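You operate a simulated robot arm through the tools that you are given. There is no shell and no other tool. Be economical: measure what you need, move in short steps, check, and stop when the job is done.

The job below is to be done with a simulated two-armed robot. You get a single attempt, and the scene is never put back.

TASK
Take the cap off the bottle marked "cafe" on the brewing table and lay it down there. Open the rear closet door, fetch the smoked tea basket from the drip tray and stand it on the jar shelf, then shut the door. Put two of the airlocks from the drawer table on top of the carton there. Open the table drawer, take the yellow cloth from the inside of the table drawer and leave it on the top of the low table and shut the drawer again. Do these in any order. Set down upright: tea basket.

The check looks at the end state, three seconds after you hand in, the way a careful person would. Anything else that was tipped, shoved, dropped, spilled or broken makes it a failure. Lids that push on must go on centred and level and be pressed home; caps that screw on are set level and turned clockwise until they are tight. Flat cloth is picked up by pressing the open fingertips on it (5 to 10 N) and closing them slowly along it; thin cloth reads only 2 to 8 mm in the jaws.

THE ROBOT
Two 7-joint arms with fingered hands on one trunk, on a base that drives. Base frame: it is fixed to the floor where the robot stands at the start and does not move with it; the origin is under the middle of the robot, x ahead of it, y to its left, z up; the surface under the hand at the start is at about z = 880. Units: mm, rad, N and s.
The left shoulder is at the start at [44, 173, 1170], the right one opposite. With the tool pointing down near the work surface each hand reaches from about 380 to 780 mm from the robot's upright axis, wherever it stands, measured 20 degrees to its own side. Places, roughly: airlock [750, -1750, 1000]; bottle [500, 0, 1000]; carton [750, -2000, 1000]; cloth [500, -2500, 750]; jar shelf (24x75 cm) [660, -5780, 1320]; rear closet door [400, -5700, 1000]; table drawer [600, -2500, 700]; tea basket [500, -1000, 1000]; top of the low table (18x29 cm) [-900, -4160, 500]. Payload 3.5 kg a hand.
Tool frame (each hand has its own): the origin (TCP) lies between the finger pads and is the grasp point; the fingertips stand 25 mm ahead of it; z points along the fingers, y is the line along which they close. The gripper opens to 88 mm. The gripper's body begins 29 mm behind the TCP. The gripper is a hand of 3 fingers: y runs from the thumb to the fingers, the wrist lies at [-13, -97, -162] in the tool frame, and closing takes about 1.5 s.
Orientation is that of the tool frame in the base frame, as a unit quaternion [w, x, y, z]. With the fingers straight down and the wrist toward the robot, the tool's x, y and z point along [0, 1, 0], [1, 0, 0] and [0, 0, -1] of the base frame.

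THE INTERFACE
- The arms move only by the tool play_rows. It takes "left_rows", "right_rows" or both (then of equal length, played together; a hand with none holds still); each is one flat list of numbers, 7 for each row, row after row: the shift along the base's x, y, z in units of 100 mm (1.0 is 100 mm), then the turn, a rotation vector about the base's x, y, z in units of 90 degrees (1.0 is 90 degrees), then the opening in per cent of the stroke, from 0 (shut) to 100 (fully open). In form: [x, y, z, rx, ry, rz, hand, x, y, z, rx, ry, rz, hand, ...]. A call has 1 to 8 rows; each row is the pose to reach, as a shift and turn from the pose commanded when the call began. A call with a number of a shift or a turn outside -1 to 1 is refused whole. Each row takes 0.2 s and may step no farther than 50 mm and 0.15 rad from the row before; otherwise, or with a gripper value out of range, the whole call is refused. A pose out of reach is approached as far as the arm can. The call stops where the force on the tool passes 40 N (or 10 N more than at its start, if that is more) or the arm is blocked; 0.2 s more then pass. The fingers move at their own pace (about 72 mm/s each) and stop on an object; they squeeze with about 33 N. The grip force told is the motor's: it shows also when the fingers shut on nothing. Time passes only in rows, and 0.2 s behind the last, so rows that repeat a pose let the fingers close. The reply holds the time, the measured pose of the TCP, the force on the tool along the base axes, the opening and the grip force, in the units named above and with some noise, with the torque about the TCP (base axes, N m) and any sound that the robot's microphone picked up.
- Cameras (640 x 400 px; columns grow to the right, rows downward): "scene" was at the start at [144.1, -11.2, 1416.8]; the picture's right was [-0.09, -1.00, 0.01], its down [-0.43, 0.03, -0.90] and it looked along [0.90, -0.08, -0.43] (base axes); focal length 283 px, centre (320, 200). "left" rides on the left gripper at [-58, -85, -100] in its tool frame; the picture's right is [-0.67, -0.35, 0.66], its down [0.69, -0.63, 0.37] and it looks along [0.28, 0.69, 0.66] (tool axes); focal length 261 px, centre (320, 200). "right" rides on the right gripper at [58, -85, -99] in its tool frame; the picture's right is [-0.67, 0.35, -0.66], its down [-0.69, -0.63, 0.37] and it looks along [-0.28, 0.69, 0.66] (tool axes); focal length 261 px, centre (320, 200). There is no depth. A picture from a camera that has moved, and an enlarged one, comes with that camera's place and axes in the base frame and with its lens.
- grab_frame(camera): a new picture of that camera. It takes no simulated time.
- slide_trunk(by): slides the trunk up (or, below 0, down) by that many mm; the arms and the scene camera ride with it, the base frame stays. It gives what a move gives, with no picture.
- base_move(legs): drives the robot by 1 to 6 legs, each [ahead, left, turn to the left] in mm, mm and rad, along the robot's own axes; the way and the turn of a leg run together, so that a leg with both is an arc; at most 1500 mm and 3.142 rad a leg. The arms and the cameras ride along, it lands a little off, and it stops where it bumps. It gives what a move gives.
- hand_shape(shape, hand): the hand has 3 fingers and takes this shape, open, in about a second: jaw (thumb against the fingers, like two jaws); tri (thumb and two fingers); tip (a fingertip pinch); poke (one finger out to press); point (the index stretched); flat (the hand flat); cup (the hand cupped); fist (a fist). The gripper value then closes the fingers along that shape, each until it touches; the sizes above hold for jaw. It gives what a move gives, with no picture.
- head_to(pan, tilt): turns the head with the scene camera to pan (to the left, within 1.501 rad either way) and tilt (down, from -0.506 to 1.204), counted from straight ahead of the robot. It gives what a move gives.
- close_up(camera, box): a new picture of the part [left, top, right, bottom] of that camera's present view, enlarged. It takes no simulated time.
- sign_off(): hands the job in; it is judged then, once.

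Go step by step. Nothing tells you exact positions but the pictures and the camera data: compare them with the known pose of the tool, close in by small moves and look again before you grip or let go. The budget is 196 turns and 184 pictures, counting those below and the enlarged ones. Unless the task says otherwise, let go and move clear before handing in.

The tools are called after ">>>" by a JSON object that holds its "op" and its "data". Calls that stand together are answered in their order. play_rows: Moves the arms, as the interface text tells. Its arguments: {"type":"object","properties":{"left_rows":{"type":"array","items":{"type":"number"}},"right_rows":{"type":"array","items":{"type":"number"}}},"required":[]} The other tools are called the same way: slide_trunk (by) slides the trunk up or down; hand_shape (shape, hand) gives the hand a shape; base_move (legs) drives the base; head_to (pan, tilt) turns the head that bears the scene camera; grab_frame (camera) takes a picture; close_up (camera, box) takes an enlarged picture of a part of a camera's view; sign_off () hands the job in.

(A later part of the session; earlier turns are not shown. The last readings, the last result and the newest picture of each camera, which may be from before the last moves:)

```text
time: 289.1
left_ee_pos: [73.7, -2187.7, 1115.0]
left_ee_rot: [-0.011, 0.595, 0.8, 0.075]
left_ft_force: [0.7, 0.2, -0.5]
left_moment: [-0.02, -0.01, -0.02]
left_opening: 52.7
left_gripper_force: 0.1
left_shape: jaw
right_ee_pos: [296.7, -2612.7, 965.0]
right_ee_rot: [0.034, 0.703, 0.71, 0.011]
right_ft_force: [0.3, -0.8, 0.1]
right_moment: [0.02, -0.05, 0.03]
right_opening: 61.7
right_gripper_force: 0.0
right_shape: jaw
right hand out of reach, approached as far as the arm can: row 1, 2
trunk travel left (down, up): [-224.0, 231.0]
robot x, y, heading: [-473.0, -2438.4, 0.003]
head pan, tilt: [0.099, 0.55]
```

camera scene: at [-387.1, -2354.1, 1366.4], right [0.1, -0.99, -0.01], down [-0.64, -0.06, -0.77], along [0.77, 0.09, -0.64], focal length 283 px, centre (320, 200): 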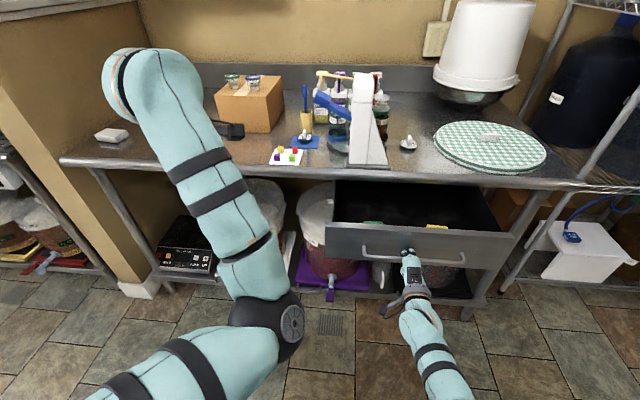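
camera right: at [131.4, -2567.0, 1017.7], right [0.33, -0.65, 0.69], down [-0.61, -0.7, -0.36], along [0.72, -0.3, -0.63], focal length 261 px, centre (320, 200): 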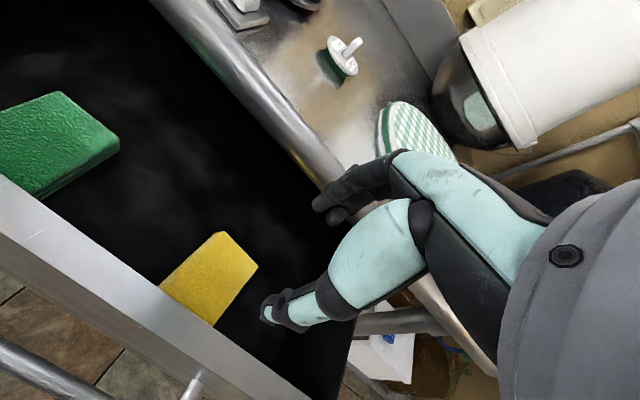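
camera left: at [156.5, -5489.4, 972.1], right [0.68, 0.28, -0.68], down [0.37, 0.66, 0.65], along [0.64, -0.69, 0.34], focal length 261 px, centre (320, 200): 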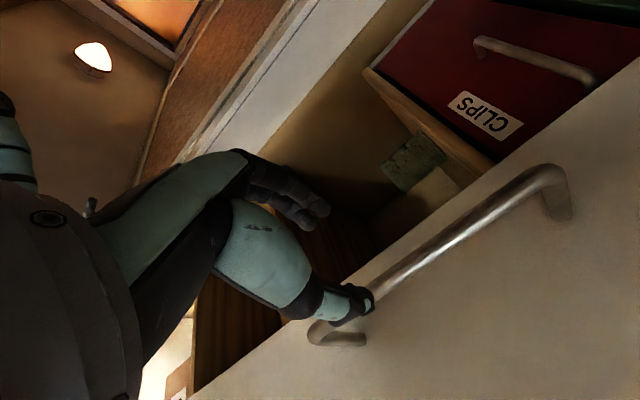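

>>> {"op": "play_rows", "data": {"right_rows": [0.5, 0, 0, 0, 0, 0, 70, 1, 0, 0, 0, 0, 0, 70]}}

>>> {"op": "play_rows", "data": {"right_rows": [0.3, 0, 0, 0, 0, 0, 70, 0.6, 0, 0, 0, 0, 0, 70]}}

>>> {"op": "play_rows", "data": {"right_rows": [-0.3, 0, 0.35, 0, 0, 0, 70, -0.6, 0, 0.7, 0, 0, 0, 70, -0.9, 0, 0.8, 0, 0, 0, 70]}}

```text
time: 289.7
left_ee_pos: [73.6, -2188.0, 1116.8]
left_ee_rot: [-0.011, 0.595, 0.8, 0.074]
left_ft_force: [0.3, 0.5, -0.1]
left_moment: [0.01, -0.02, 0.02]
left_opening: 52.7
left_gripper_force: 0.2
left_shape: jaw
right_ee_pos: [297.6, -2612.8, 967.9]
right_ee_rot: [0.035, 0.703, 0.71, 0.012]
right_ft_force: [-0.3, 0.4, -0.5]
right_moment: [0.03, 0.02, 0.01]
right_opening: 61.7
right_gripper_force: 0.1
right_shape: jaw
right hand out of reach, approached as far as the arm can: row 1, 2
trunk travel left (down, up): [-224.0, 231.0]
robot x, y, heading: [-473.6, -2439.2, 0.004]
head pan, tilt: [0.099, 0.55]
```

```text
time: 290.3
left_ee_pos: [72.8, -2188.9, 1116.5]
left_ee_rot: [-0.011, 0.595, 0.801, 0.074]
left_ft_force: [0.1, -0.1, 0.1]
left_moment: [0.0, -0.01, -0.03]
left_opening: 52.6
left_gripper_force: 0.1
left_shape: jaw
right_ee_pos: [297.4, -2612.0, 967.6]
right_ee_rot: [0.034, 0.703, 0.71, 0.012]
right_ft_force: [-0.3, 0.9, -0.4]
right_moment: [0.01, 0.0, -0.01]
right_opening: 61.7
right_gripper_force: 0.0
right_shape: jaw
right hand out of reach, approached as far as the arm can: row 1, 2
trunk travel left (down, up): [-224.0, 231.0]
robot x, y, heading: [-471.3, -2435.5, 0.008]
head pan, tilt: [0.099, 0.55]
```

```text
time: 291.1
left_ee_pos: [72.3, -2188.3, 1116.7]
left_ee_rot: [-0.01, 0.595, 0.8, 0.074]
left_ft_force: [0.1, -0.2, -0.7]
left_moment: [-0.06, -0.01, 0.01]
left_opening: 52.8
left_gripper_force: 0.1
left_shape: jaw
right_ee_pos: [209.3, -2612.2, 1043.2]
right_ee_rot: [0.033, 0.704, 0.71, 0.011]
right_ft_force: [-0.4, 0.3, -0.7]
right_moment: [0.02, 0.01, -0.04]
right_opening: 61.7
right_gripper_force: 0.1
right_shape: jaw
trunk travel left (down, up): [-224.0, 231.0]
robot x, y, heading: [-470.1, -2439.4, 0.006]
head pan, tilt: [0.099, 0.55]
```

Un-stuck. Driving 70 mm closer so the pick is well within reach.

>>> {"op": "base_move", "data": {"legs": [[75, 0, -0.005]]}}

>>> {"op": "play_rows", "data": {"right_rows": [-0.2, -0.1, -0.2, 0, 0.01, 0, 75, -0.4, -0.2, -0.5, 0, 0.03, 0, 75, -0.44, -0.2, -0.9, 0, 0.04, 0, 75]}}

>>> {"op": "play_rows", "data": {"right_rows": [0, 0, -0.4, 0, 0, 0, 75, 0, 0, -0.8, 0, 0, 0, 75, 0, 0, -0.9, 0, 0, 0, 75]}}

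>>> {"op": "grab_frame", "data": {"camera": "right"}}

```text
time: 292.1
left_ee_pos: [150.0, -2189.7, 1116.4]
left_ee_rot: [-0.01, 0.597, 0.799, 0.076]
left_ft_force: [-0.1, -0.2, 0.0]
left_moment: [0.01, -0.01, 0.01]
left_opening: 52.9
left_gripper_force: 0.1
left_shape: jaw
right_ee_pos: [284.9, -2614.9, 1043.2]
right_ee_rot: [0.035, 0.705, 0.709, 0.011]
right_ft_force: [0.6, 0.2, 0.7]
right_moment: [0.0, 0.03, 0.02]
right_opening: 61.8
right_gripper_force: 0.1
right_shape: jaw
trunk travel left (down, up): [-224.0, 231.0]
robot x, y, heading: [-392.7, -2439.1, 0.007]
head pan, tilt: [0.099, 0.55]
```

```text
time: 292.9
left_ee_pos: [150.3, -2191.4, 1115.4]
left_ee_rot: [-0.01, 0.597, 0.799, 0.075]
left_ft_force: [0.1, 0.7, 0.0]
left_moment: [0.03, 0.04, 0.02]
left_opening: 52.9
left_gripper_force: 0.0
left_shape: jaw
right_ee_pos: [240.2, -2634.5, 953.7]
right_ee_rot: [0.011, 0.705, 0.709, -0.011]
right_ft_force: [0.6, 0.8, 0.5]
right_moment: [-0.01, 0.01, -0.02]
right_opening: 65.9
right_gripper_force: 0.0
right_shape: jaw
trunk travel left (down, up): [-224.0, 231.0]
robot x, y, heading: [-396.4, -2442.0, 0.003]
head pan, tilt: [0.099, 0.55]
```

```text
time: 293.8
left_ee_pos: [150.1, -2190.4, 1116.6]
left_ee_rot: [-0.011, 0.597, 0.799, 0.074]
left_ft_force: [1.0, 0.6, 0.3]
left_moment: [-0.01, 0.02, 0.02]
left_opening: 53.0
left_gripper_force: 0.1
left_shape: jaw
right_ee_pos: [240.1, -2635.3, 865.3]
right_ee_rot: [0.012, 0.704, 0.71, -0.01]
right_ft_force: [0.0, -0.2, -0.2]
right_moment: [0.0, -0.03, -0.01]
right_opening: 65.8
right_gripper_force: 0.1
right_shape: jaw
trunk travel left (down, up): [-224.0, 231.0]
robot x, y, heading: [-395.7, -2440.3, 0.005]
head pan, tilt: [0.099, 0.55]
```

```text
25 pictures are left
camera right: at [153.9, -2575.0, 961.0], right [0.35, -0.65, 0.68], down [-0.62, -0.7, -0.34], along [0.7, -0.3, -0.65], focal length 261 px, centre (320, 200)
```

right: 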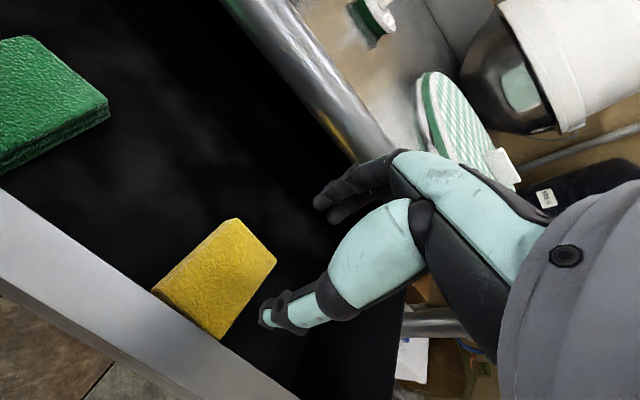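

Cloth centre [239, −2632] is right under the hand. Lowering until the fingertips press on it.

>>> {"op": "play_rows", "data": {"right_rows": [0, 0.03, -0.4, 0, 0, 0, 75, 0, 0.03, -0.75, 0, 0, 0, 75]}}

>>> {"op": "play_rows", "data": {"right_rows": [0, 0, -0.04, 0, 0, 0, 75, 0, 0, -0.08, 0, 0, 0, 75]}}

>>> {"op": "play_rows", "data": {"right_rows": [0, 0, -0.03, 0, 0, 0, 75, 0, 0, -0.05, 0, 0, 0, 75]}}

```text
time: 294.4
left_ee_pos: [149.5, -2191.1, 1116.2]
left_ee_rot: [-0.01, 0.596, 0.799, 0.074]
left_ft_force: [0.3, -1.1, -0.4]
left_moment: [-0.03, 0.01, 0.01]
left_opening: 52.6
left_gripper_force: 0.1
left_shape: jaw
right_ee_pos: [238.5, -2632.3, 789.3]
right_ee_rot: [0.012, 0.704, 0.71, -0.011]
right_ft_force: [-0.1, -0.4, 0.0]
right_moment: [-0.02, 0.0, -0.03]
right_opening: 65.6
right_gripper_force: 0.0
right_shape: jaw
trunk travel left (down, up): [-224.0, 231.0]
robot x, y, heading: [-394.6, -2437.2, 0.006]
head pan, tilt: [0.099, 0.55]
```

```text
time: 294.9
left_ee_pos: [148.7, -2189.9, 1116.1]
left_ee_rot: [-0.011, 0.597, 0.799, 0.074]
left_ft_force: [0.1, -0.4, 0.2]
left_moment: [-0.01, -0.03, 0.0]
left_opening: 53.0
left_gripper_force: 0.1
left_shape: jaw
right_ee_pos: [240.9, -2631.6, 781.5]
right_ee_rot: [0.012, 0.705, 0.709, -0.01]
right_ft_force: [0.4, 0.1, -0.4]
right_moment: [0.05, -0.02, -0.01]
right_opening: 65.7
right_gripper_force: 0.0
right_shape: jaw
trunk travel left (down, up): [-224.0, 231.0]
robot x, y, heading: [-395.5, -2439.3, 0.005]
head pan, tilt: [0.099, 0.55]
```

```text
time: 295.6
left_ee_pos: [149.9, -2189.3, 1116.1]
left_ee_rot: [-0.01, 0.596, 0.799, 0.075]
left_ft_force: [-0.5, 1.0, 0.7]
left_moment: [-0.02, -0.03, 0.01]
left_opening: 52.7
left_gripper_force: 0.0
left_shape: jaw
right_ee_pos: [239.2, -2631.5, 776.6]
right_ee_rot: [0.012, 0.704, 0.71, -0.011]
right_ft_force: [0.9, 0.2, -1.1]
right_moment: [0.02, 0.0, 0.04]
right_opening: 65.7
right_gripper_force: 0.1
right_shape: jaw
trunk travel left (down, up): [-224.0, 231.0]
robot x, y, heading: [-395.4, -2436.0, 0.0]
head pan, tilt: [0.099, 0.55]
```

>>> {"op": "play_rows", "data": {"right_rows": [0, 0, -0.03, 0, 0, 0, 75, 0, 0, -0.06, 0, 0, 0, 75]}}

>>> {"op": "play_rows", "data": {"right_rows": [0, 0, -0.03, 0, 0, 0, 75, 0, 0, -0.06, 0, 0, 0, 75]}}

>>> {"op": "grab_frame", "data": {"camera": "right"}}

```text
time: 296.1
left_ee_pos: [149.5, -2189.5, 1116.6]
left_ee_rot: [-0.01, 0.596, 0.799, 0.074]
left_ft_force: [-0.4, 0.4, -0.8]
left_moment: [-0.02, 0.01, 0.04]
left_opening: 52.8
left_gripper_force: 0.1
left_shape: jaw
right_ee_pos: [240.9, -2632.8, 769.1]
right_ee_rot: [0.012, 0.704, 0.71, -0.012]
right_ft_force: [0.2, -0.1, -0.1]
right_moment: [-0.04, -0.02, -0.01]
right_opening: 65.6
right_gripper_force: 0.0
right_shape: jaw
trunk travel left (down, up): [-224.0, 231.0]
robot x, y, heading: [-395.0, -2439.8, 0.002]
head pan, tilt: [0.099, 0.55]
```

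```text
time: 296.8
left_ee_pos: [146.9, -2188.1, 1117.9]
left_ee_rot: [-0.009, 0.597, 0.799, 0.075]
left_ft_force: [1.2, -0.4, -0.3]
left_moment: [0.0, 0.0, -0.01]
left_opening: 52.8
left_gripper_force: 0.0
left_shape: jaw
right_ee_pos: [240.5, -2632.1, 766.5]
right_ee_rot: [0.014, 0.704, 0.71, -0.01]
right_ft_force: [-0.7, -1.1, 12.6]
right_moment: [-0.02, -0.48, -0.03]
right_opening: 65.9
right_gripper_force: 0.1
right_shape: jaw
trunk travel left (down, up): [-224.0, 231.0]
robot x, y, heading: [-395.8, -2437.1, 0.001]
head pan, tilt: [0.099, 0.55]
```

```text
24 pictures are left
camera right: at [153.4, -2572.1, 862.7], right [0.35, -0.65, 0.68], down [-0.62, -0.7, -0.35], along [0.7, -0.3, -0.65], focal length 261 px, centre (320, 200)
```

right: 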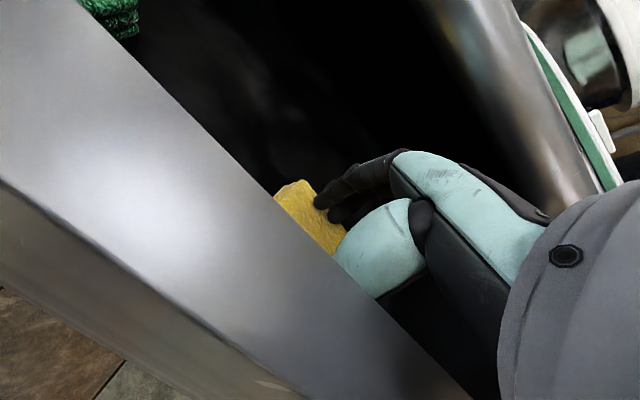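

Pressing at ~12 N; easing slightly and closing slowly along the cloth.

>>> {"op": "play_rows", "data": {"right_rows": [0, 0, 0.01, 0, 0, 0, 70, 0, 0, 0.01, 0, 0, 0, 64, 0, 0, 0.01, 0, 0, 0, 58, 0, 0, 0.01, 0, 0, 0, 52, 0, 0, 0.01, 0, 0, 0, 46, 0, 0, 0.01, 0, 0, 0, 40]}}

>>> {"op": "play_rows", "data": {"right_rows": [0, 0, 0, 0, 0, 0, 35, 0, 0, 0, 0, 0, 0, 29, 0, 0, 0, 0, 0, 0, 23, 0, 0, 0, 0, 0, 0, 17, 0, 0, 0, 0, 0, 0, 11, 0, 0, 0, 0, 0, 0, 5, 0, 0, 0, 0, 0, 0, 0, 0, 0, 0, 0, 0, 0, 0]}}

```text
time: 298.1
left_ee_pos: [149.0, -2190.5, 1117.2]
left_ee_rot: [-0.01, 0.597, 0.799, 0.074]
left_ft_force: [-1.0, 0.1, -0.4]
left_moment: [0.0, 0.0, -0.01]
left_opening: 52.7
left_gripper_force: 0.1
left_shape: jaw
right_ee_pos: [239.3, -2631.0, 764.0]
right_ee_rot: [0.012, 0.704, 0.71, -0.012]
right_ft_force: [1.8, 1.1, 10.7]
right_moment: [0.1, -0.05, 0.0]
right_opening: 8.8
right_gripper_force: 33.1
right_shape: jaw
trunk travel left (down, up): [-224.0, 231.0]
robot x, y, heading: [-397.4, -2435.8, 0.003]
head pan, tilt: [0.099, 0.55]
```

```text
time: 299.9
left_ee_pos: [149.2, -2190.3, 1115.6]
left_ee_rot: [-0.011, 0.596, 0.799, 0.075]
left_ft_force: [1.1, 0.3, -0.2]
left_moment: [-0.01, -0.02, 0.0]
left_opening: 52.8
left_gripper_force: 0.0
left_shape: jaw
right_ee_pos: [239.1, -2632.5, 763.8]
right_ee_rot: [0.012, 0.704, 0.71, -0.012]
right_ft_force: [-0.8, 0.1, 4.1]
right_moment: [0.02, -0.02, 0.01]
right_opening: 5.1
right_gripper_force: 33.1
right_shape: jaw
trunk travel left (down, up): [-224.0, 231.0]
robot x, y, heading: [-393.1, -2436.1, 0.0]
head pan, tilt: [0.099, 0.55]
```

Opening reads 5 mm, so cloth is likely in the jaws. Lifting.

>>> {"op": "play_rows", "data": {"right_rows": [0, 0, 0.2, 0, 0, 0, 0, 0, 0, 0.5, 0, 0, 0, 0, 0, 0, 0.8, 0, 0, 0, 0, 0, 0, 1, 0, 0, 0, 0]}}

>>> {"op": "play_rows", "data": {"right_rows": [0, 0, 0.3, 0, 0, 0, 0, 0, 0, 0.7, 0, 0, 0, 0, -0.1, 0, 1, 0, 0, 0, 0]}}

>>> {"op": "grab_frame", "data": {"camera": "right"}}

```text
time: 300.9
left_ee_pos: [150.3, -2190.1, 1116.8]
left_ee_rot: [-0.011, 0.596, 0.799, 0.074]
left_ft_force: [-0.4, 0.3, 0.0]
left_moment: [-0.03, 0.02, 0.02]
left_opening: 52.9
left_gripper_force: 0.1
left_shape: jaw
right_ee_pos: [239.8, -2630.7, 865.2]
right_ee_rot: [0.012, 0.704, 0.71, -0.011]
right_ft_force: [0.3, -0.3, 0.3]
right_moment: [0.02, 0.01, 0.02]
right_opening: 4.7
right_gripper_force: 33.1
right_shape: jaw
trunk travel left (down, up): [-224.0, 231.0]
robot x, y, heading: [-395.6, -2435.8, 0.009]
head pan, tilt: [0.099, 0.55]
```

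```text
time: 301.8
left_ee_pos: [149.9, -2190.8, 1115.2]
left_ee_rot: [-0.01, 0.596, 0.799, 0.076]
left_ft_force: [-0.7, -1.0, -0.6]
left_moment: [0.02, 0.01, 0.0]
left_opening: 52.8
left_gripper_force: 0.1
left_shape: jaw
right_ee_pos: [231.7, -2632.9, 964.2]
right_ee_rot: [0.012, 0.705, 0.709, -0.01]
right_ft_force: [0.2, 0.2, 0.2]
right_moment: [-0.01, 0.02, -0.02]
right_opening: 4.9
right_gripper_force: 32.6
right_shape: jaw
trunk travel left (down, up): [-224.0, 231.0]
robot x, y, heading: [-397.4, -2437.6, 0.004]
head pan, tilt: [0.099, 0.55]
```

```text
23 pictures are left
camera right: at [144.7, -2572.9, 1060.4], right [0.35, -0.65, 0.68], down [-0.62, -0.7, -0.34], along [0.7, -0.3, -0.65], focal length 261 px, centre (320, 200)
```

right: 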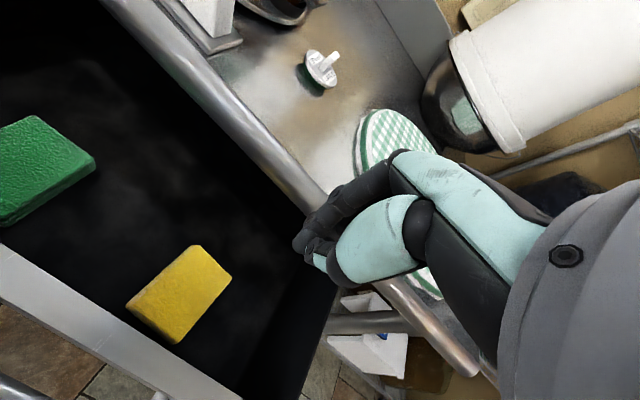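

Missed: the fingertips slid off. The cloth is now centred at ≈[226, −2628]. Retrying with a narrower opening and slower close.

>>> {"op": "play_rows", "data": {"right_rows": [-0.06, 0.05, -0.4, 0, 0, 0, 45, -0.06, 0.05, -0.8, 0, 0, 0, 45, -0.06, 0.05, -1, 0, 0, 0, 45]}}

>>> {"op": "play_rows", "data": {"right_rows": [0, 0, -0.3, 0, 0, 0, 45, 0, 0, -0.6, 0, 0, 0, 45, 0, 0, -0.9, 0, 0, 0, 45]}}

>>> {"op": "play_rows", "data": {"right_rows": [0, 0, -0.03, 0, 0, 0, 45, 0, 0, -0.06, 0, 0, 0, 45]}}

>>> {"op": "play_rows", "data": {"right_rows": [0, 0, -0.02, 0, 0, 0, 45, 0, 0, -0.03, 0, 0, 0, 45]}}

```text
time: 302.6
left_ee_pos: [150.8, -2191.2, 1115.3]
left_ee_rot: [-0.01, 0.597, 0.799, 0.075]
left_ft_force: [-0.6, 1.0, 0.1]
left_moment: [-0.01, -0.02, -0.03]
left_opening: 52.5
left_gripper_force: 0.0
left_shape: jaw
right_ee_pos: [223.8, -2627.9, 863.1]
right_ee_rot: [0.012, 0.704, 0.71, -0.011]
right_ft_force: [0.8, -0.5, 0.5]
right_moment: [0.02, -0.02, -0.01]
right_opening: 39.2
right_gripper_force: 0.0
right_shape: jaw
trunk travel left (down, up): [-224.0, 231.0]
robot x, y, heading: [-398.9, -2440.1, 0.003]
head pan, tilt: [0.099, 0.55]
```

```text
time: 303.4
left_ee_pos: [149.5, -2190.9, 1115.7]
left_ee_rot: [-0.01, 0.598, 0.798, 0.075]
left_ft_force: [-0.2, -0.3, 0.7]
left_moment: [0.03, 0.03, 0.0]
left_opening: 52.7
left_gripper_force: 0.1
left_shape: jaw
right_ee_pos: [223.3, -2626.8, 774.2]
right_ee_rot: [0.011, 0.705, 0.709, -0.011]
right_ft_force: [-0.8, -1.2, -0.3]
right_moment: [-0.01, 0.0, -0.02]
right_opening: 39.5
right_gripper_force: 0.1
right_shape: jaw
trunk travel left (down, up): [-224.0, 231.0]
robot x, y, heading: [-394.2, -2438.1, 0.003]
head pan, tilt: [0.099, 0.55]
```

```text
time: 303.9
left_ee_pos: [150.5, -2190.2, 1116.8]
left_ee_rot: [-0.011, 0.596, 0.799, 0.075]
left_ft_force: [1.3, 0.2, -1.0]
left_moment: [0.0, 0.0, -0.04]
left_opening: 52.7
left_gripper_force: 0.1
left_shape: jaw
right_ee_pos: [224.6, -2625.7, 768.3]
right_ee_rot: [0.012, 0.704, 0.71, -0.01]
right_ft_force: [-0.2, -0.1, 0.2]
right_moment: [0.02, -0.01, -0.01]
right_opening: 39.3
right_gripper_force: 0.1
right_shape: jaw
trunk travel left (down, up): [-224.0, 231.0]
robot x, y, heading: [-398.0, -2438.6, 0.004]
head pan, tilt: [0.099, 0.55]
```

```text
time: 304.6
left_ee_pos: [150.0, -2189.5, 1116.1]
left_ee_rot: [-0.009, 0.596, 0.799, 0.075]
left_ft_force: [0.2, 0.2, -0.1]
left_moment: [0.02, -0.03, -0.03]
left_opening: 53.1
left_gripper_force: 0.1
left_shape: jaw
right_ee_pos: [223.4, -2627.9, 768.4]
right_ee_rot: [0.012, 0.705, 0.709, -0.011]
right_ft_force: [0.4, 1.0, 4.9]
right_moment: [0.01, -0.03, 0.01]
right_opening: 39.7
right_gripper_force: 0.0
right_shape: jaw
trunk travel left (down, up): [-224.0, 231.0]
robot x, y, heading: [-393.6, -2438.5, 0.004]
head pan, tilt: [0.099, 0.55]
```

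>>> {"op": "play_rows", "data": {"right_rows": [0, 0, -0.015, 0, 0, 0, 44, 0, 0, -0.015, 0, 0, 0, 41, 0, 0, -0.015, 0, 0, 0, 38, 0, 0, -0.015, 0, 0, 0, 35, 0, 0, -0.015, 0, 0, 0, 32, 0, 0, -0.015, 0, 0, 0, 29, 0, 0, -0.015, 0, 0, 0, 26]}}

>>> {"op": "play_rows", "data": {"right_rows": [0, 0, 0, 0, 0, 0, 23, 0, 0, 0, 0, 0, 0, 20, 0, 0, 0, 0, 0, 0, 17, 0, 0, 0, 0, 0, 0, 14, 0, 0, 0, 0, 0, 0, 11, 0, 0, 0, 0, 0, 0, 8, 0, 0, 0, 0, 0, 0, 4, 0, 0, 0, 0, 0, 0, 0]}}

>>> {"op": "play_rows", "data": {"right_rows": [0, 0, 0, 0, 0, 0, 0, 0, 0, 0.2, 0, 0, 0, 0, 0, 0, 0.5, 0, 0, 0, 0, 0, 0, 0.9, 0, 0, 0, 0]}}

>>> {"op": "grab_frame", "data": {"camera": "right"}}

```text
time: 306.1
left_ee_pos: [150.0, -2189.9, 1115.5]
left_ee_rot: [-0.011, 0.597, 0.799, 0.074]
left_ft_force: [-0.2, 0.1, 0.1]
left_moment: [-0.02, 0.03, -0.02]
left_opening: 52.5
left_gripper_force: 0.1
left_shape: jaw
right_ee_pos: [223.2, -2628.7, 764.0]
right_ee_rot: [0.011, 0.705, 0.709, -0.012]
right_ft_force: [0.4, 0.2, 8.4]
right_moment: [0.01, -0.05, -0.03]
right_opening: 8.8
right_gripper_force: 33.7
right_shape: jaw
trunk travel left (down, up): [-224.0, 231.0]
robot x, y, heading: [-393.9, -2437.7, 0.001]
head pan, tilt: [0.099, 0.55]
```

```text
time: 307.9
left_ee_pos: [148.9, -2190.7, 1117.1]
left_ee_rot: [-0.01, 0.596, 0.799, 0.074]
left_ft_force: [1.4, 0.1, -0.5]
left_moment: [0.06, 0.02, -0.02]
left_opening: 52.9
left_gripper_force: 0.1
left_shape: jaw
right_ee_pos: [224.2, -2627.7, 765.8]
right_ee_rot: [0.011, 0.705, 0.709, -0.011]
right_ft_force: [0.4, 0.0, 2.8]
right_moment: [0.0, -0.01, -0.01]
right_opening: 3.9
right_gripper_force: 32.7
right_shape: jaw
trunk travel left (down, up): [-224.0, 231.0]
robot x, y, heading: [-397.3, -2437.6, 0.005]
head pan, tilt: [0.099, 0.55]
```

```text
time: 308.9
left_ee_pos: [149.8, -2188.3, 1115.7]
left_ee_rot: [-0.011, 0.596, 0.799, 0.075]
left_ft_force: [0.3, -1.1, -0.1]
left_moment: [0.03, 0.01, 0.0]
left_opening: 53.0
left_gripper_force: 0.0
left_shape: jaw
right_ee_pos: [225.6, -2627.7, 853.4]
right_ee_rot: [0.011, 0.705, 0.709, -0.011]
right_ft_force: [-0.3, -0.1, -0.3]
right_moment: [0.01, 0.01, -0.02]
right_opening: 3.8
right_gripper_force: 32.9
right_shape: jaw
trunk travel left (down, up): [-224.0, 231.0]
robot x, y, heading: [-395.5, -2436.9, 0.007]
head pan, tilt: [0.099, 0.55]
```

```text
22 pictures are left
camera right: at [139.6, -2567.3, 949.6], right [0.35, -0.65, 0.68], down [-0.62, -0.7, -0.34], along [0.7, -0.3, -0.65], focal length 261 px, centre (320, 200)
```

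right: 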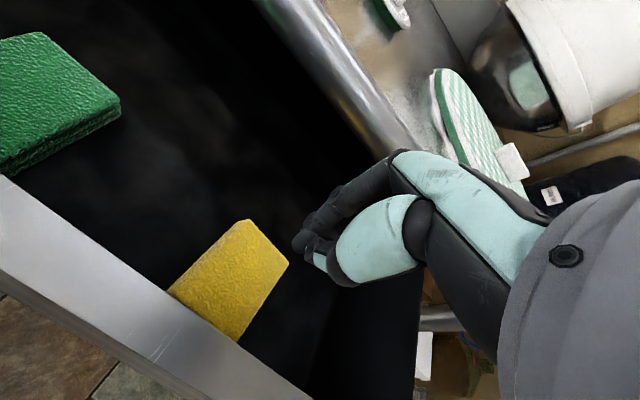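

Contact force fell to ~3 N while closing, so the grip slid. Retrying while holding 8–10 N by lowering as it closes.

>>> {"op": "play_rows", "data": {"right_rows": [-0.02, -0.02, -0.4, 0, 0, 0, 45, -0.02, -0.02, -0.8, 0, 0, 0, 45, -0.02, -0.02, -0.86, 0, 0, 0, 45, -0.02, -0.02, -0.88, 0, 0, 0, 45]}}

>>> {"op": "play_rows", "data": {"right_rows": [0, 0, -0.01, 0, 0, 0, 43, 0, 0, -0.015, 0, 0, 0, 40, 0, 0, -0.02, 0, 0, 0, 37, 0, 0, -0.025, 0, 0, 0, 34]}}

```text
time: 309.9
left_ee_pos: [148.9, -2190.5, 1115.6]
left_ee_rot: [-0.01, 0.596, 0.799, 0.074]
left_ft_force: [0.4, 0.3, 0.7]
left_moment: [-0.02, 0.01, 0.02]
left_opening: 53.2
left_gripper_force: 0.1
left_shape: jaw
right_ee_pos: [223.3, -2629.5, 767.4]
right_ee_rot: [0.013, 0.705, 0.709, -0.009]
right_ft_force: [0.9, -0.8, 7.7]
right_moment: [0.02, -0.01, 0.0]
right_opening: 39.5
right_gripper_force: 0.0
right_shape: jaw
trunk travel left (down, up): [-224.0, 231.0]
robot x, y, heading: [-393.7, -2439.0, 0.001]
head pan, tilt: [0.099, 0.55]
```

```text
time: 310.9
left_ee_pos: [147.0, -2189.0, 1118.4]
left_ee_rot: [-0.009, 0.596, 0.799, 0.076]
left_ft_force: [-0.4, -0.1, -0.4]
left_moment: [0.03, 0.0, -0.01]
left_opening: 52.8
left_gripper_force: 0.0
left_shape: jaw
right_ee_pos: [221.6, -2628.4, 768.2]
right_ee_rot: [0.015, 0.705, 0.709, -0.009]
right_ft_force: [-1.2, -2.1, 31.4]
right_moment: [0.04, 0.28, -0.07]
right_opening: 25.8
right_gripper_force: 4.6
right_shape: jaw
trunk travel left (down, up): [-224.0, 231.0]
robot x, y, heading: [-395.1, -2436.8, 0.0]
head pan, tilt: [0.099, 0.55]
```

>>> {"op": "play_rows", "data": {"right_rows": [0, 0, 0.035, 0, 0, 0, 34, 0, 0, 0.035, 0, 0, 0, 30, 0, 0, 0.035, 0, 0, 0, 27]}}

>>> {"op": "play_rows", "data": {"right_rows": [0, 0, 0, 0, 0, 0, 24, 0, 0, 0, 0, 0, 0, 22]}}

```text
time: 311.8
left_ee_pos: [149.8, -2188.9, 1117.6]
left_ee_rot: [-0.01, 0.597, 0.799, 0.075]
left_ft_force: [0.4, -0.2, 0.4]
left_moment: [-0.02, 0.0, 0.01]
left_opening: 52.8
left_gripper_force: 0.0
left_shape: jaw
right_ee_pos: [223.0, -2630.4, 767.3]
right_ee_rot: [0.012, 0.704, 0.71, -0.011]
right_ft_force: [0.2, -0.9, 7.8]
right_moment: [0.04, 0.04, 0.01]
right_opening: 23.7
right_gripper_force: 0.1
right_shape: jaw
trunk travel left (down, up): [-224.0, 231.0]
robot x, y, heading: [-394.4, -2435.3, 0.004]
head pan, tilt: [0.099, 0.55]
```

```text
time: 312.4
left_ee_pos: [149.0, -2190.1, 1115.7]
left_ee_rot: [-0.01, 0.596, 0.799, 0.074]
left_ft_force: [0.9, -0.8, -0.1]
left_moment: [0.02, 0.01, -0.01]
left_opening: 52.9
left_gripper_force: 0.1
left_shape: jaw
right_ee_pos: [222.6, -2629.2, 767.1]
right_ee_rot: [0.011, 0.705, 0.709, -0.01]
right_ft_force: [1.1, 0.8, 5.0]
right_moment: [0.01, -0.01, 0.0]
right_opening: 19.0
right_gripper_force: 0.1
right_shape: jaw
trunk travel left (down, up): [-224.0, 231.0]
robot x, y, heading: [-394.4, -2439.6, 0.002]
head pan, tilt: [0.099, 0.55]
```

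>>> {"op": "play_rows", "data": {"right_rows": [0, 0, -0.01, 0, 0, 0, 20, 0, 0, -0.012, 0, 0, 0, 17, 0, 0, -0.015, 0, 0, 0, 14]}}

>>> {"op": "play_rows", "data": {"right_rows": [0, 0, -0.005, 0, 0, 0, 11, 0, 0, -0.01, 0, 0, 0, 8, 0, 0, -0.01, 0, 0, 0, 5, 0, 0, -0.01, 0, 0, 0, 2]}}

```text
time: 313.1
left_ee_pos: [149.1, -2190.1, 1116.7]
left_ee_rot: [-0.01, 0.597, 0.799, 0.075]
left_ft_force: [0.2, 0.2, -0.1]
left_moment: [0.0, -0.03, 0.02]
left_opening: 52.8
left_gripper_force: 0.0
left_shape: jaw
right_ee_pos: [221.9, -2627.9, 768.2]
right_ee_rot: [0.013, 0.705, 0.709, -0.01]
right_ft_force: [1.9, -1.3, 14.6]
right_moment: [0.04, -0.14, -0.04]
right_opening: 13.2
right_gripper_force: 0.1
right_shape: jaw
trunk travel left (down, up): [-224.0, 231.0]
robot x, y, heading: [-393.6, -2439.3, 0.003]
head pan, tilt: [0.099, 0.55]
```

```text
time: 314.1
left_ee_pos: [149.8, -2188.9, 1115.4]
left_ee_rot: [-0.011, 0.596, 0.799, 0.074]
left_ft_force: [-1.0, -0.6, -0.6]
left_moment: [-0.03, 0.01, 0.03]
left_opening: 52.7
left_gripper_force: 0.1
left_shape: jaw
right_ee_pos: [222.1, -2628.5, 763.9]
right_ee_rot: [0.011, 0.705, 0.709, -0.012]
right_ft_force: [2.0, -0.2, 13.9]
right_moment: [0.07, -0.08, 0.0]
right_opening: 3.0
right_gripper_force: 33.3
right_shape: jaw
trunk travel left (down, up): [-224.0, 231.0]
robot x, y, heading: [-399.6, -2435.6, 0.006]
head pan, tilt: [0.099, 0.55]
```

>>> {"op": "play_rows", "data": {"right_rows": [0, 0, 0, 0, 0, 0, 0, 0, 0, 0, 0, 0, 0, 0, 0, 0, 0.05, 0, 0, 0, 0, 0, 0, 0.15, 0, 0, 0, 0, 0, 0, 0.3, 0, 0, 0, 0, 0, 0, 0.6, 0, 0, 0, 0]}}

>>> {"op": "grab_frame", "data": {"camera": "right"}}

```text
time: 315.6
left_ee_pos: [149.4, -2189.3, 1117.6]
left_ee_rot: [-0.011, 0.596, 0.799, 0.075]
left_ft_force: [-1.1, -0.3, -0.3]
left_moment: [0.0, -0.01, -0.01]
left_opening: 52.6
left_gripper_force: 0.1
left_shape: jaw
right_ee_pos: [222.3, -2629.2, 823.7]
right_ee_rot: [0.012, 0.704, 0.71, -0.011]
right_ft_force: [-0.3, -0.4, 0.0]
right_moment: [0.0, 0.03, 0.02]
right_opening: 2.5
right_gripper_force: 32.6
right_shape: jaw
trunk travel left (down, up): [-224.0, 231.0]
robot x, y, heading: [-396.5, -2441.0, 0.004]
head pan, tilt: [0.099, 0.55]
```

```text
21 pictures are left
camera right: at [136.2, -2569.8, 920.4], right [0.35, -0.65, 0.68], down [-0.62, -0.7, -0.34], along [0.7, -0.3, -0.65], focal length 261 px, centre (320, 200)
```

right: 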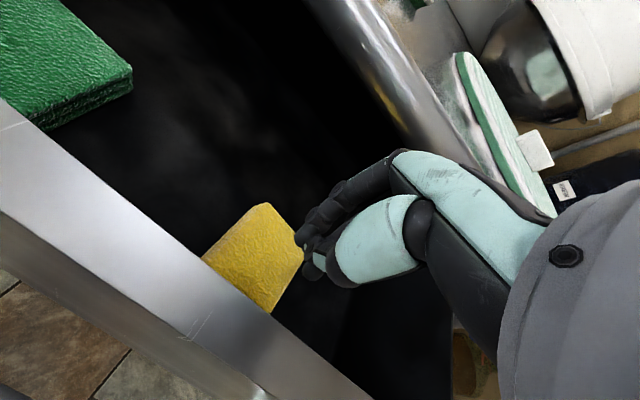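

Insight: in the first two tries the fingers had snapped onto the cloth (8.8 mm, 33 N) and my next command reopened them. Repeating that, then commanding fully closed before lifting.

>>> {"op": "play_rows", "data": {"right_rows": [0.05, 0, -0.2, 0, 0, 0, 45, 0.08, 0, -0.45, 0, 0, 0, 45, 0.08, 0, -0.54, 0, 0, 0, 45, 0.08, 0, -0.56, 0, 0, 0, 45]}}

>>> {"op": "play_rows", "data": {"right_rows": [0, 0, -0.02, 0, 0, 0, 45]}}

```text
time: 316.6
left_ee_pos: [150.0, -2190.8, 1115.3]
left_ee_rot: [-0.01, 0.596, 0.799, 0.075]
left_ft_force: [0.0, -0.5, 0.1]
left_moment: [-0.03, 0.0, 0.01]
left_opening: 52.6
left_gripper_force: 0.0
left_shape: jaw
right_ee_pos: [229.9, -2629.3, 768.7]
right_ee_rot: [0.011, 0.704, 0.71, -0.01]
right_ft_force: [-0.2, -0.1, -0.4]
right_moment: [0.0, -0.03, -0.02]
right_opening: 39.1
right_gripper_force: 0.0
right_shape: jaw
trunk travel left (down, up): [-224.0, 231.0]
robot x, y, heading: [-399.1, -2438.6, 0.001]
head pan, tilt: [0.099, 0.55]
```

```text
time: 316.9
left_ee_pos: [149.1, -2190.2, 1116.0]
left_ee_rot: [-0.01, 0.596, 0.799, 0.075]
left_ft_force: [-0.5, 0.1, 1.5]
left_moment: [0.0, -0.01, 0.04]
left_opening: 53.0
left_gripper_force: 0.0
left_shape: jaw
right_ee_pos: [231.0, -2627.9, 768.4]
right_ee_rot: [0.011, 0.705, 0.709, -0.01]
right_ft_force: [-0.1, -0.2, 3.0]
right_moment: [0.02, -0.04, -0.01]
right_opening: 39.5
right_gripper_force: 0.1
right_shape: jaw
trunk travel left (down, up): [-224.0, 231.0]
robot x, y, heading: [-393.2, -2436.2, 0.005]
head pan, tilt: [0.099, 0.55]
```

>>> {"op": "play_rows", "data": {"right_rows": [0, 0, -0.02, 0, 0, 0, 44, 0, 0, -0.02, 0, 0, 0, 41, 0, 0, -0.02, 0, 0, 0, 38, 0, 0, -0.02, 0, 0, 0, 35, 0, 0, -0.02, 0, 0, 0, 32, 0, 0, -0.02, 0, 0, 0, 29, 0, 0, -0.02, 0, 0, 0, 26]}}

```text
time: 318.6
left_ee_pos: [150.2, -2191.0, 1116.1]
left_ee_rot: [-0.011, 0.597, 0.799, 0.074]
left_ft_force: [-0.1, 0.1, -0.6]
left_moment: [0.02, 0.0, 0.0]
left_opening: 52.7
left_gripper_force: 0.1
left_shape: jaw
right_ee_pos: [229.4, -2628.9, 764.5]
right_ee_rot: [0.011, 0.704, 0.71, -0.012]
right_ft_force: [0.5, -1.1, 10.6]
right_moment: [0.05, -0.06, 0.0]
right_opening: 8.0
right_gripper_force: 33.5
right_shape: jaw
trunk travel left (down, up): [-224.0, 231.0]
robot x, y, heading: [-391.6, -2437.2, -0.001]
head pan, tilt: [0.099, 0.55]
```

Snapped onto the cloth again (8 mm, 33 N). Now fully closed command, then lift.

>>> {"op": "play_rows", "data": {"right_rows": [0, 0, 0, 0, 0, 0, 0, 0, 0, 0, 0, 0, 0, 0, 0, 0, 0.05, 0, 0, 0, 0, 0, 0, 0.15, 0, 0, 0, 0, 0, 0, 0.4, 0, 0, 0, 0, 0, 0, 0.7, 0, 0, 0, 0, 0, 0, 1, 0, 0, 0, 0]}}

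>>> {"op": "grab_frame", "data": {"camera": "right"}}

```text
time: 320.1
left_ee_pos: [149.3, -2188.7, 1115.7]
left_ee_rot: [-0.01, 0.596, 0.799, 0.074]
left_ft_force: [-0.8, 0.7, -0.6]
left_moment: [-0.02, 0.02, 0.02]
left_opening: 52.9
left_gripper_force: 0.1
left_shape: jaw
right_ee_pos: [230.9, -2628.8, 864.6]
right_ee_rot: [0.011, 0.705, 0.709, -0.012]
right_ft_force: [0.3, 0.0, 0.1]
right_moment: [0.02, 0.03, -0.02]
right_opening: 7.3
right_gripper_force: 32.6
right_shape: jaw
trunk travel left (down, up): [-224.0, 231.0]
robot x, y, heading: [-394.2, -2437.9, 0.005]
head pan, tilt: [0.099, 0.55]
```

```text
20 pictures are left
camera right: at [144.7, -2568.6, 960.8], right [0.35, -0.65, 0.68], down [-0.62, -0.7, -0.34], along [0.7, -0.3, -0.65], focal length 261 px, centre (320, 200)
```

right: 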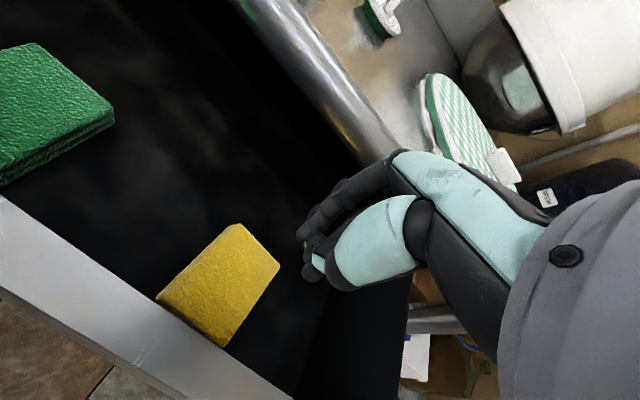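

>>> {"op": "close_up", "data": {"camera": "right", "box": [140, 200, 340, 360]}}

```text
2.50 times, centred on (240, 280) of right
camera zoom: at [144.7, -2568.6, 960.8], right [0.35, -0.65, 0.68], down [-0.62, -0.7, -0.34], along [0.7, -0.3, -0.65], focal length 652 px, centre (520, 0)
```

zoom: 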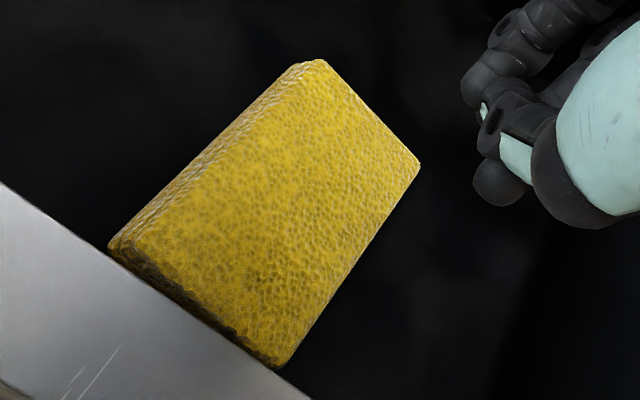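

It is a folded pad (~88×60 mm, ~9 mm thick), centre ≈[232, −2633], yawed about −8°. I'll grip it by its long sides: yaw the hand +82° and close along y.

>>> {"op": "play_rows", "data": {"right_rows": [-0.08, 0, 0.1, 0, 0, 0.09, 50, -0.17, 0, 0.2, 0, 0, 0.18, 100, -0.26, 0, 0.3, 0, 0, 0.27, 100, -0.35, 0, 0.4, 0, 0, 0.36, 100, -0.44, 0, 0.4, 0, 0, 0.45, 100, -0.53, 0, 0.4, 0, 0, 0.54, 100, -0.62, 0, 0.4, 0, 0, 0.63, 100, -0.7, 0, 0.4, 0, 0, 0.72, 100]}}

>>> {"op": "base_move", "data": {"legs": [[72, 0, 0]]}}

>>> {"op": "play_rows", "data": {"right_rows": [0, -0.02, 0, 0, 0, 0.09, 100, 0, -0.04, 0, 0, 0, 0.187, 100, 0, -0.04, -0.3, 0, 0, 0.187, 100]}}

>>> {"op": "grab_frame", "data": {"camera": "right"}}

```text
time: 321.9
left_ee_pos: [150.7, -2189.8, 1115.5]
left_ee_rot: [-0.011, 0.596, 0.799, 0.073]
left_ft_force: [1.2, 0.4, 0.5]
left_moment: [0.0, -0.04, -0.06]
left_opening: 52.8
left_gripper_force: 0.1
left_shape: jaw
right_ee_pos: [160.5, -2629.3, 904.9]
right_ee_rot: [0.016, 0.213, 0.977, -0.003]
right_ft_force: [-0.9, 0.7, -0.1]
right_moment: [-0.02, 0.01, -0.03]
right_opening: 87.5
right_gripper_force: 0.1
right_shape: jaw
trunk travel left (down, up): [-224.0, 231.0]
robot x, y, heading: [-395.3, -2439.5, 0.001]
head pan, tilt: [0.099, 0.55]
```

```text
time: 323.0
left_ee_pos: [221.6, -2189.6, 1116.1]
left_ee_rot: [-0.01, 0.597, 0.798, 0.075]
left_ft_force: [0.1, -0.2, 0.2]
left_moment: [-0.01, 0.02, 0.01]
left_opening: 52.7
left_gripper_force: 0.2
left_shape: jaw
right_ee_pos: [231.1, -2629.5, 905.1]
right_ee_rot: [0.015, 0.216, 0.976, -0.002]
right_ft_force: [0.6, -0.4, -0.3]
right_moment: [-0.03, -0.01, -0.01]
right_opening: 87.2
right_gripper_force: 0.1
right_shape: jaw
trunk travel left (down, up): [-224.0, 231.0]
robot x, y, heading: [-323.4, -2437.9, 0.003]
head pan, tilt: [0.099, 0.55]
```

```text
refused: row 2 steps farther than a row can; nothing moved
```

```text
18 pictures are left
camera right: at [140.6, -2682.0, 1002.0], right [0.73, 0.04, 0.68], down [0.37, -0.86, -0.34], along [0.57, 0.5, -0.65], focal length 261 px, centre (320, 200)
```

right: 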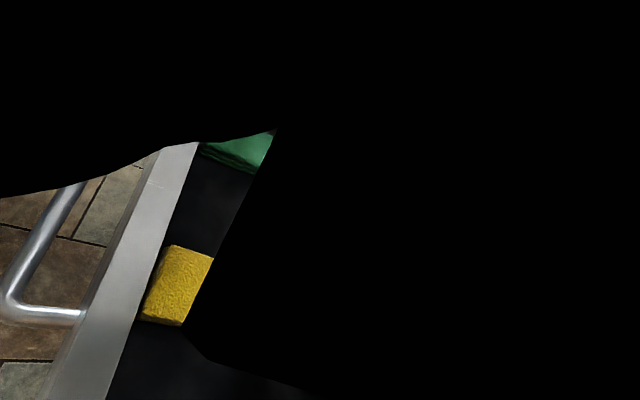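

>>> {"op": "play_rows", "data": {"right_rows": [0, -0.02, 0, 0, 0, 0.09, 100, 0, -0.04, 0, 0, 0, 0.18, 100, 0.01, -0.04, -0.4, 0, 0, 0.18, 100, 0.01, -0.04, -0.8, 0, 0, 0.18, 100, 0.01, -0.04, -1, 0, 0, 0.18, 100]}}

>>> {"op": "close_up", "data": {"camera": "scene", "box": [320, 200, 520, 380]}}

>>> {"op": "grab_frame", "data": {"camera": "right"}}

```text
time: 324.2
left_ee_pos: [223.1, -2191.3, 1116.4]
left_ee_rot: [-0.01, 0.597, 0.799, 0.074]
left_ft_force: [0.3, -0.3, -0.3]
left_moment: [0.02, -0.02, -0.01]
left_opening: 52.9
left_gripper_force: 0.0
left_shape: jaw
right_ee_pos: [235.1, -2632.7, 804.5]
right_ee_rot: [0.015, 0.075, 0.997, -0.001]
right_ft_force: [0.2, 0.4, 0.8]
right_moment: [0.02, -0.01, -0.01]
right_opening: 87.8
right_gripper_force: 0.0
right_shape: jaw
trunk travel left (down, up): [-224.0, 231.0]
robot x, y, heading: [-325.4, -2432.9, 0.002]
head pan, tilt: [0.099, 0.55]
```

```text
2.22 times, centred on (420, 290) of scene
camera zoom: at [-170.6, -2431.8, 1366.4], right [0.1, -0.99, -0.01], down [-0.64, -0.05, -0.77], along [0.77, 0.09, -0.64], focal length 628 px, centre (98, 0)
```

zoom: 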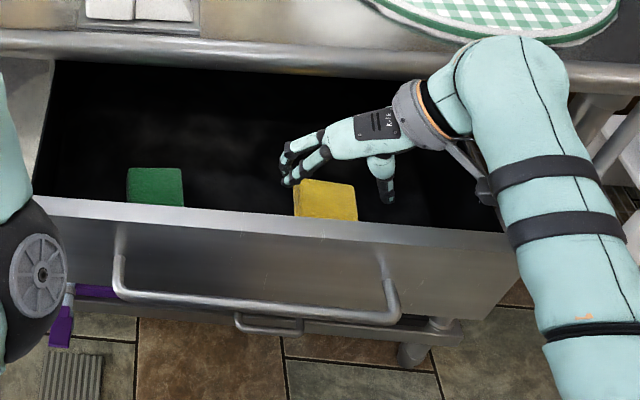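

```text
16 pictures are left
camera right: at [161.6, -2708.3, 901.6], right [0.69, 0.25, 0.68], down [0.59, -0.73, -0.34], along [0.41, 0.64, -0.65], focal length 261 px, centre (320, 200)
```

right: 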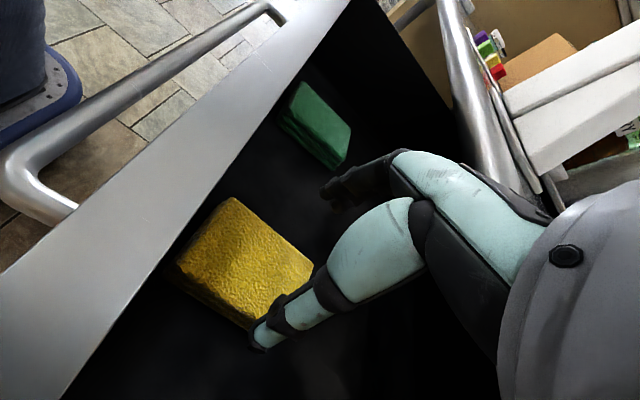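

Pad centre ≈[232, −2639]; thumb and fingers are on either side. Descending to just above the floor.

>>> {"op": "play_rows", "data": {"right_rows": [-0.03, -0.06, -0.2, 0, 0, 0, 100, -0.03, -0.06, -0.38, 0, 0, 0, 100]}}

>>> {"op": "play_rows", "data": {"right_rows": [0, 0, -0.03, 0, 0, 0, 100, 0, 0, -0.06, 0, 0, 0, 100]}}

>>> {"op": "grab_frame", "data": {"camera": "right"}}

```text
time: 324.8
left_ee_pos: [221.6, -2192.0, 1116.7]
left_ee_rot: [-0.011, 0.598, 0.798, 0.075]
left_ft_force: [0.1, -0.2, 0.7]
left_moment: [0.02, 0.02, 0.03]
left_opening: 52.7
left_gripper_force: 0.1
left_shape: jaw
right_ee_pos: [231.4, -2640.1, 767.4]
right_ee_rot: [0.015, 0.077, 0.997, 0.0]
right_ft_force: [0.0, -1.1, -0.4]
right_moment: [0.0, 0.01, 0.01]
right_opening: 87.7
right_gripper_force: 0.0
right_shape: jaw
trunk travel left (down, up): [-224.0, 231.0]
robot x, y, heading: [-326.2, -2435.5, 0.002]
head pan, tilt: [0.099, 0.55]
```

```text
time: 325.4
left_ee_pos: [223.0, -2189.7, 1115.4]
left_ee_rot: [-0.01, 0.597, 0.799, 0.075]
left_ft_force: [-0.2, 0.1, 0.1]
left_moment: [0.03, 0.01, -0.01]
left_opening: 52.4
left_gripper_force: 0.0
left_shape: jaw
right_ee_pos: [232.1, -2641.0, 762.0]
right_ee_rot: [0.016, 0.075, 0.997, -0.001]
right_ft_force: [0.1, 0.0, -0.5]
right_moment: [0.02, 0.0, 0.0]
right_opening: 88.0
right_gripper_force: 0.1
right_shape: jaw
trunk travel left (down, up): [-224.0, 231.0]
robot x, y, heading: [-327.1, -2439.1, 0.002]
head pan, tilt: [0.099, 0.55]
```

```text
15 pictures are left
camera right: at [157.2, -2715.7, 858.3], right [0.69, 0.25, 0.68], down [0.59, -0.73, -0.34], along [0.41, 0.64, -0.65], focal length 261 px, centre (320, 200)
```

right: 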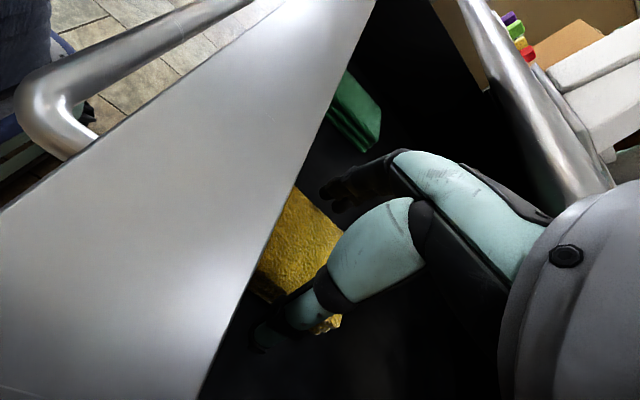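

>>> {"op": "play_rows", "data": {"right_rows": [0, 0, -0.03, 0, 0, 0, 100, 0, 0, -0.05, 0, 0, 0, 100]}}

>>> {"op": "play_rows", "data": {"right_rows": [0, 0, -0.02, 0, 0, 0, 100, 0, 0, -0.04, 0, 0, 0, 100]}}

```text
time: 326.0
left_ee_pos: [222.7, -2190.2, 1117.0]
left_ee_rot: [-0.011, 0.598, 0.798, 0.074]
left_ft_force: [0.1, 0.2, -0.3]
left_moment: [-0.01, -0.02, -0.01]
left_opening: 52.6
left_gripper_force: 0.0
left_shape: jaw
right_ee_pos: [231.2, -2640.6, 757.2]
right_ee_rot: [0.016, 0.075, 0.997, 0.0]
right_ft_force: [-0.1, -0.4, 0.6]
right_moment: [0.02, -0.01, 0.03]
right_opening: 87.8
right_gripper_force: 0.2
right_shape: jaw
trunk travel left (down, up): [-224.0, 231.0]
robot x, y, heading: [-323.9, -2441.0, 0.004]
head pan, tilt: [0.099, 0.55]
```

```text
time: 326.6
left_ee_pos: [221.3, -2190.6, 1117.2]
left_ee_rot: [-0.011, 0.597, 0.799, 0.074]
left_ft_force: [0.6, -0.2, 0.3]
left_moment: [0.01, -0.01, -0.03]
left_opening: 52.8
left_gripper_force: 0.1
left_shape: jaw
right_ee_pos: [230.1, -2640.0, 752.2]
right_ee_rot: [0.016, 0.076, 0.997, 0.0]
right_ft_force: [-0.5, -0.1, -0.2]
right_moment: [-0.01, 0.02, 0.0]
right_opening: 87.8
right_gripper_force: 0.1
right_shape: jaw
trunk travel left (down, up): [-224.0, 231.0]
robot x, y, heading: [-328.1, -2436.4, -0.002]
head pan, tilt: [0.099, 0.55]
```

No floor contact yet with tips ~15 mm below the pad's top, so the pad is thick enough. Closing on its sides.

>>> {"op": "play_rows", "data": {"right_rows": [0, 0, 0, 0, 0, 0, 85, 0, 0, 0, 0, 0, 0, 75, 0, 0, 0, 0, 0, 0, 65, 0, 0, 0, 0, 0, 0, 50, 0, 0, 0, 0, 0, 0, 30, 0, 0, 0, 0, 0, 0, 10, 0, 0, 0, 0, 0, 0, 0, 0, 0, 0, 0, 0, 0, 0]}}

>>> {"op": "play_rows", "data": {"right_rows": [0, 0, 0.05, 0, 0, 0, 0, 0, 0, 0.2, 0, 0, 0, 0, 0, 0, 0.5, 0, 0, 0, 0, 0, 0, 0.8, 0, 0, 0, 0, 0, 0, 1, 0, 0, 0, 0]}}

>>> {"op": "close_up", "data": {"camera": "scene", "box": [320, 180, 520, 360]}}

```text
time: 328.4
left_ee_pos: [221.6, -2190.6, 1116.2]
left_ee_rot: [-0.011, 0.597, 0.799, 0.074]
left_ft_force: [0.9, 0.3, -0.3]
left_moment: [-0.01, 0.01, 0.0]
left_opening: 52.9
left_gripper_force: 0.1
left_shape: jaw
right_ee_pos: [229.7, -2640.4, 752.4]
right_ee_rot: [0.016, 0.075, 0.997, -0.001]
right_ft_force: [0.1, -0.3, -0.7]
right_moment: [0.0, -0.01, 0.0]
right_opening: 57.8
right_gripper_force: 33.0
right_shape: jaw
trunk travel left (down, up): [-224.0, 231.0]
robot x, y, heading: [-323.4, -2437.5, 0.001]
head pan, tilt: [0.099, 0.55]
```

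```text
time: 329.6
left_ee_pos: [221.6, -2191.9, 1116.4]
left_ee_rot: [-0.01, 0.596, 0.799, 0.075]
left_ft_force: [-0.7, 0.6, -0.1]
left_moment: [0.0, -0.03, -0.05]
left_opening: 52.9
left_gripper_force: 0.0
left_shape: jaw
right_ee_pos: [230.2, -2640.4, 852.7]
right_ee_rot: [0.015, 0.076, 0.997, -0.001]
right_ft_force: [0.1, -0.9, -0.7]
right_moment: [-0.02, 0.0, 0.0]
right_opening: 58.0
right_gripper_force: 33.1
right_shape: jaw
trunk travel left (down, up): [-224.0, 231.0]
robot x, y, heading: [-322.7, -2435.0, 0.007]
head pan, tilt: [0.099, 0.55]
```

```text
2.22 times, centred on (420, 270) of scene
camera zoom: at [-171.1, -2431.8, 1366.5], right [0.1, -0.99, -0.01], down [-0.63, -0.05, -0.77], along [0.77, 0.09, -0.64], focal length 628 px, centre (98, 44)
```

zoom: 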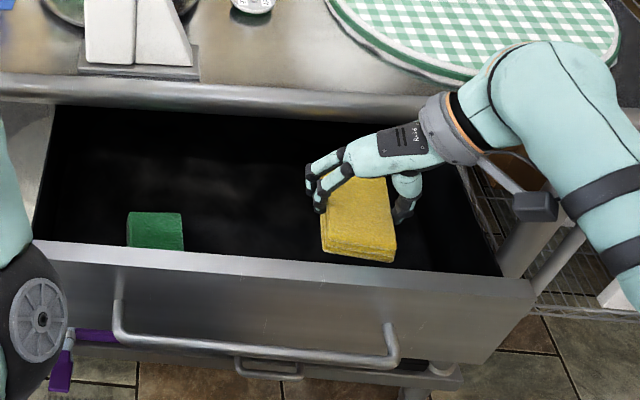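

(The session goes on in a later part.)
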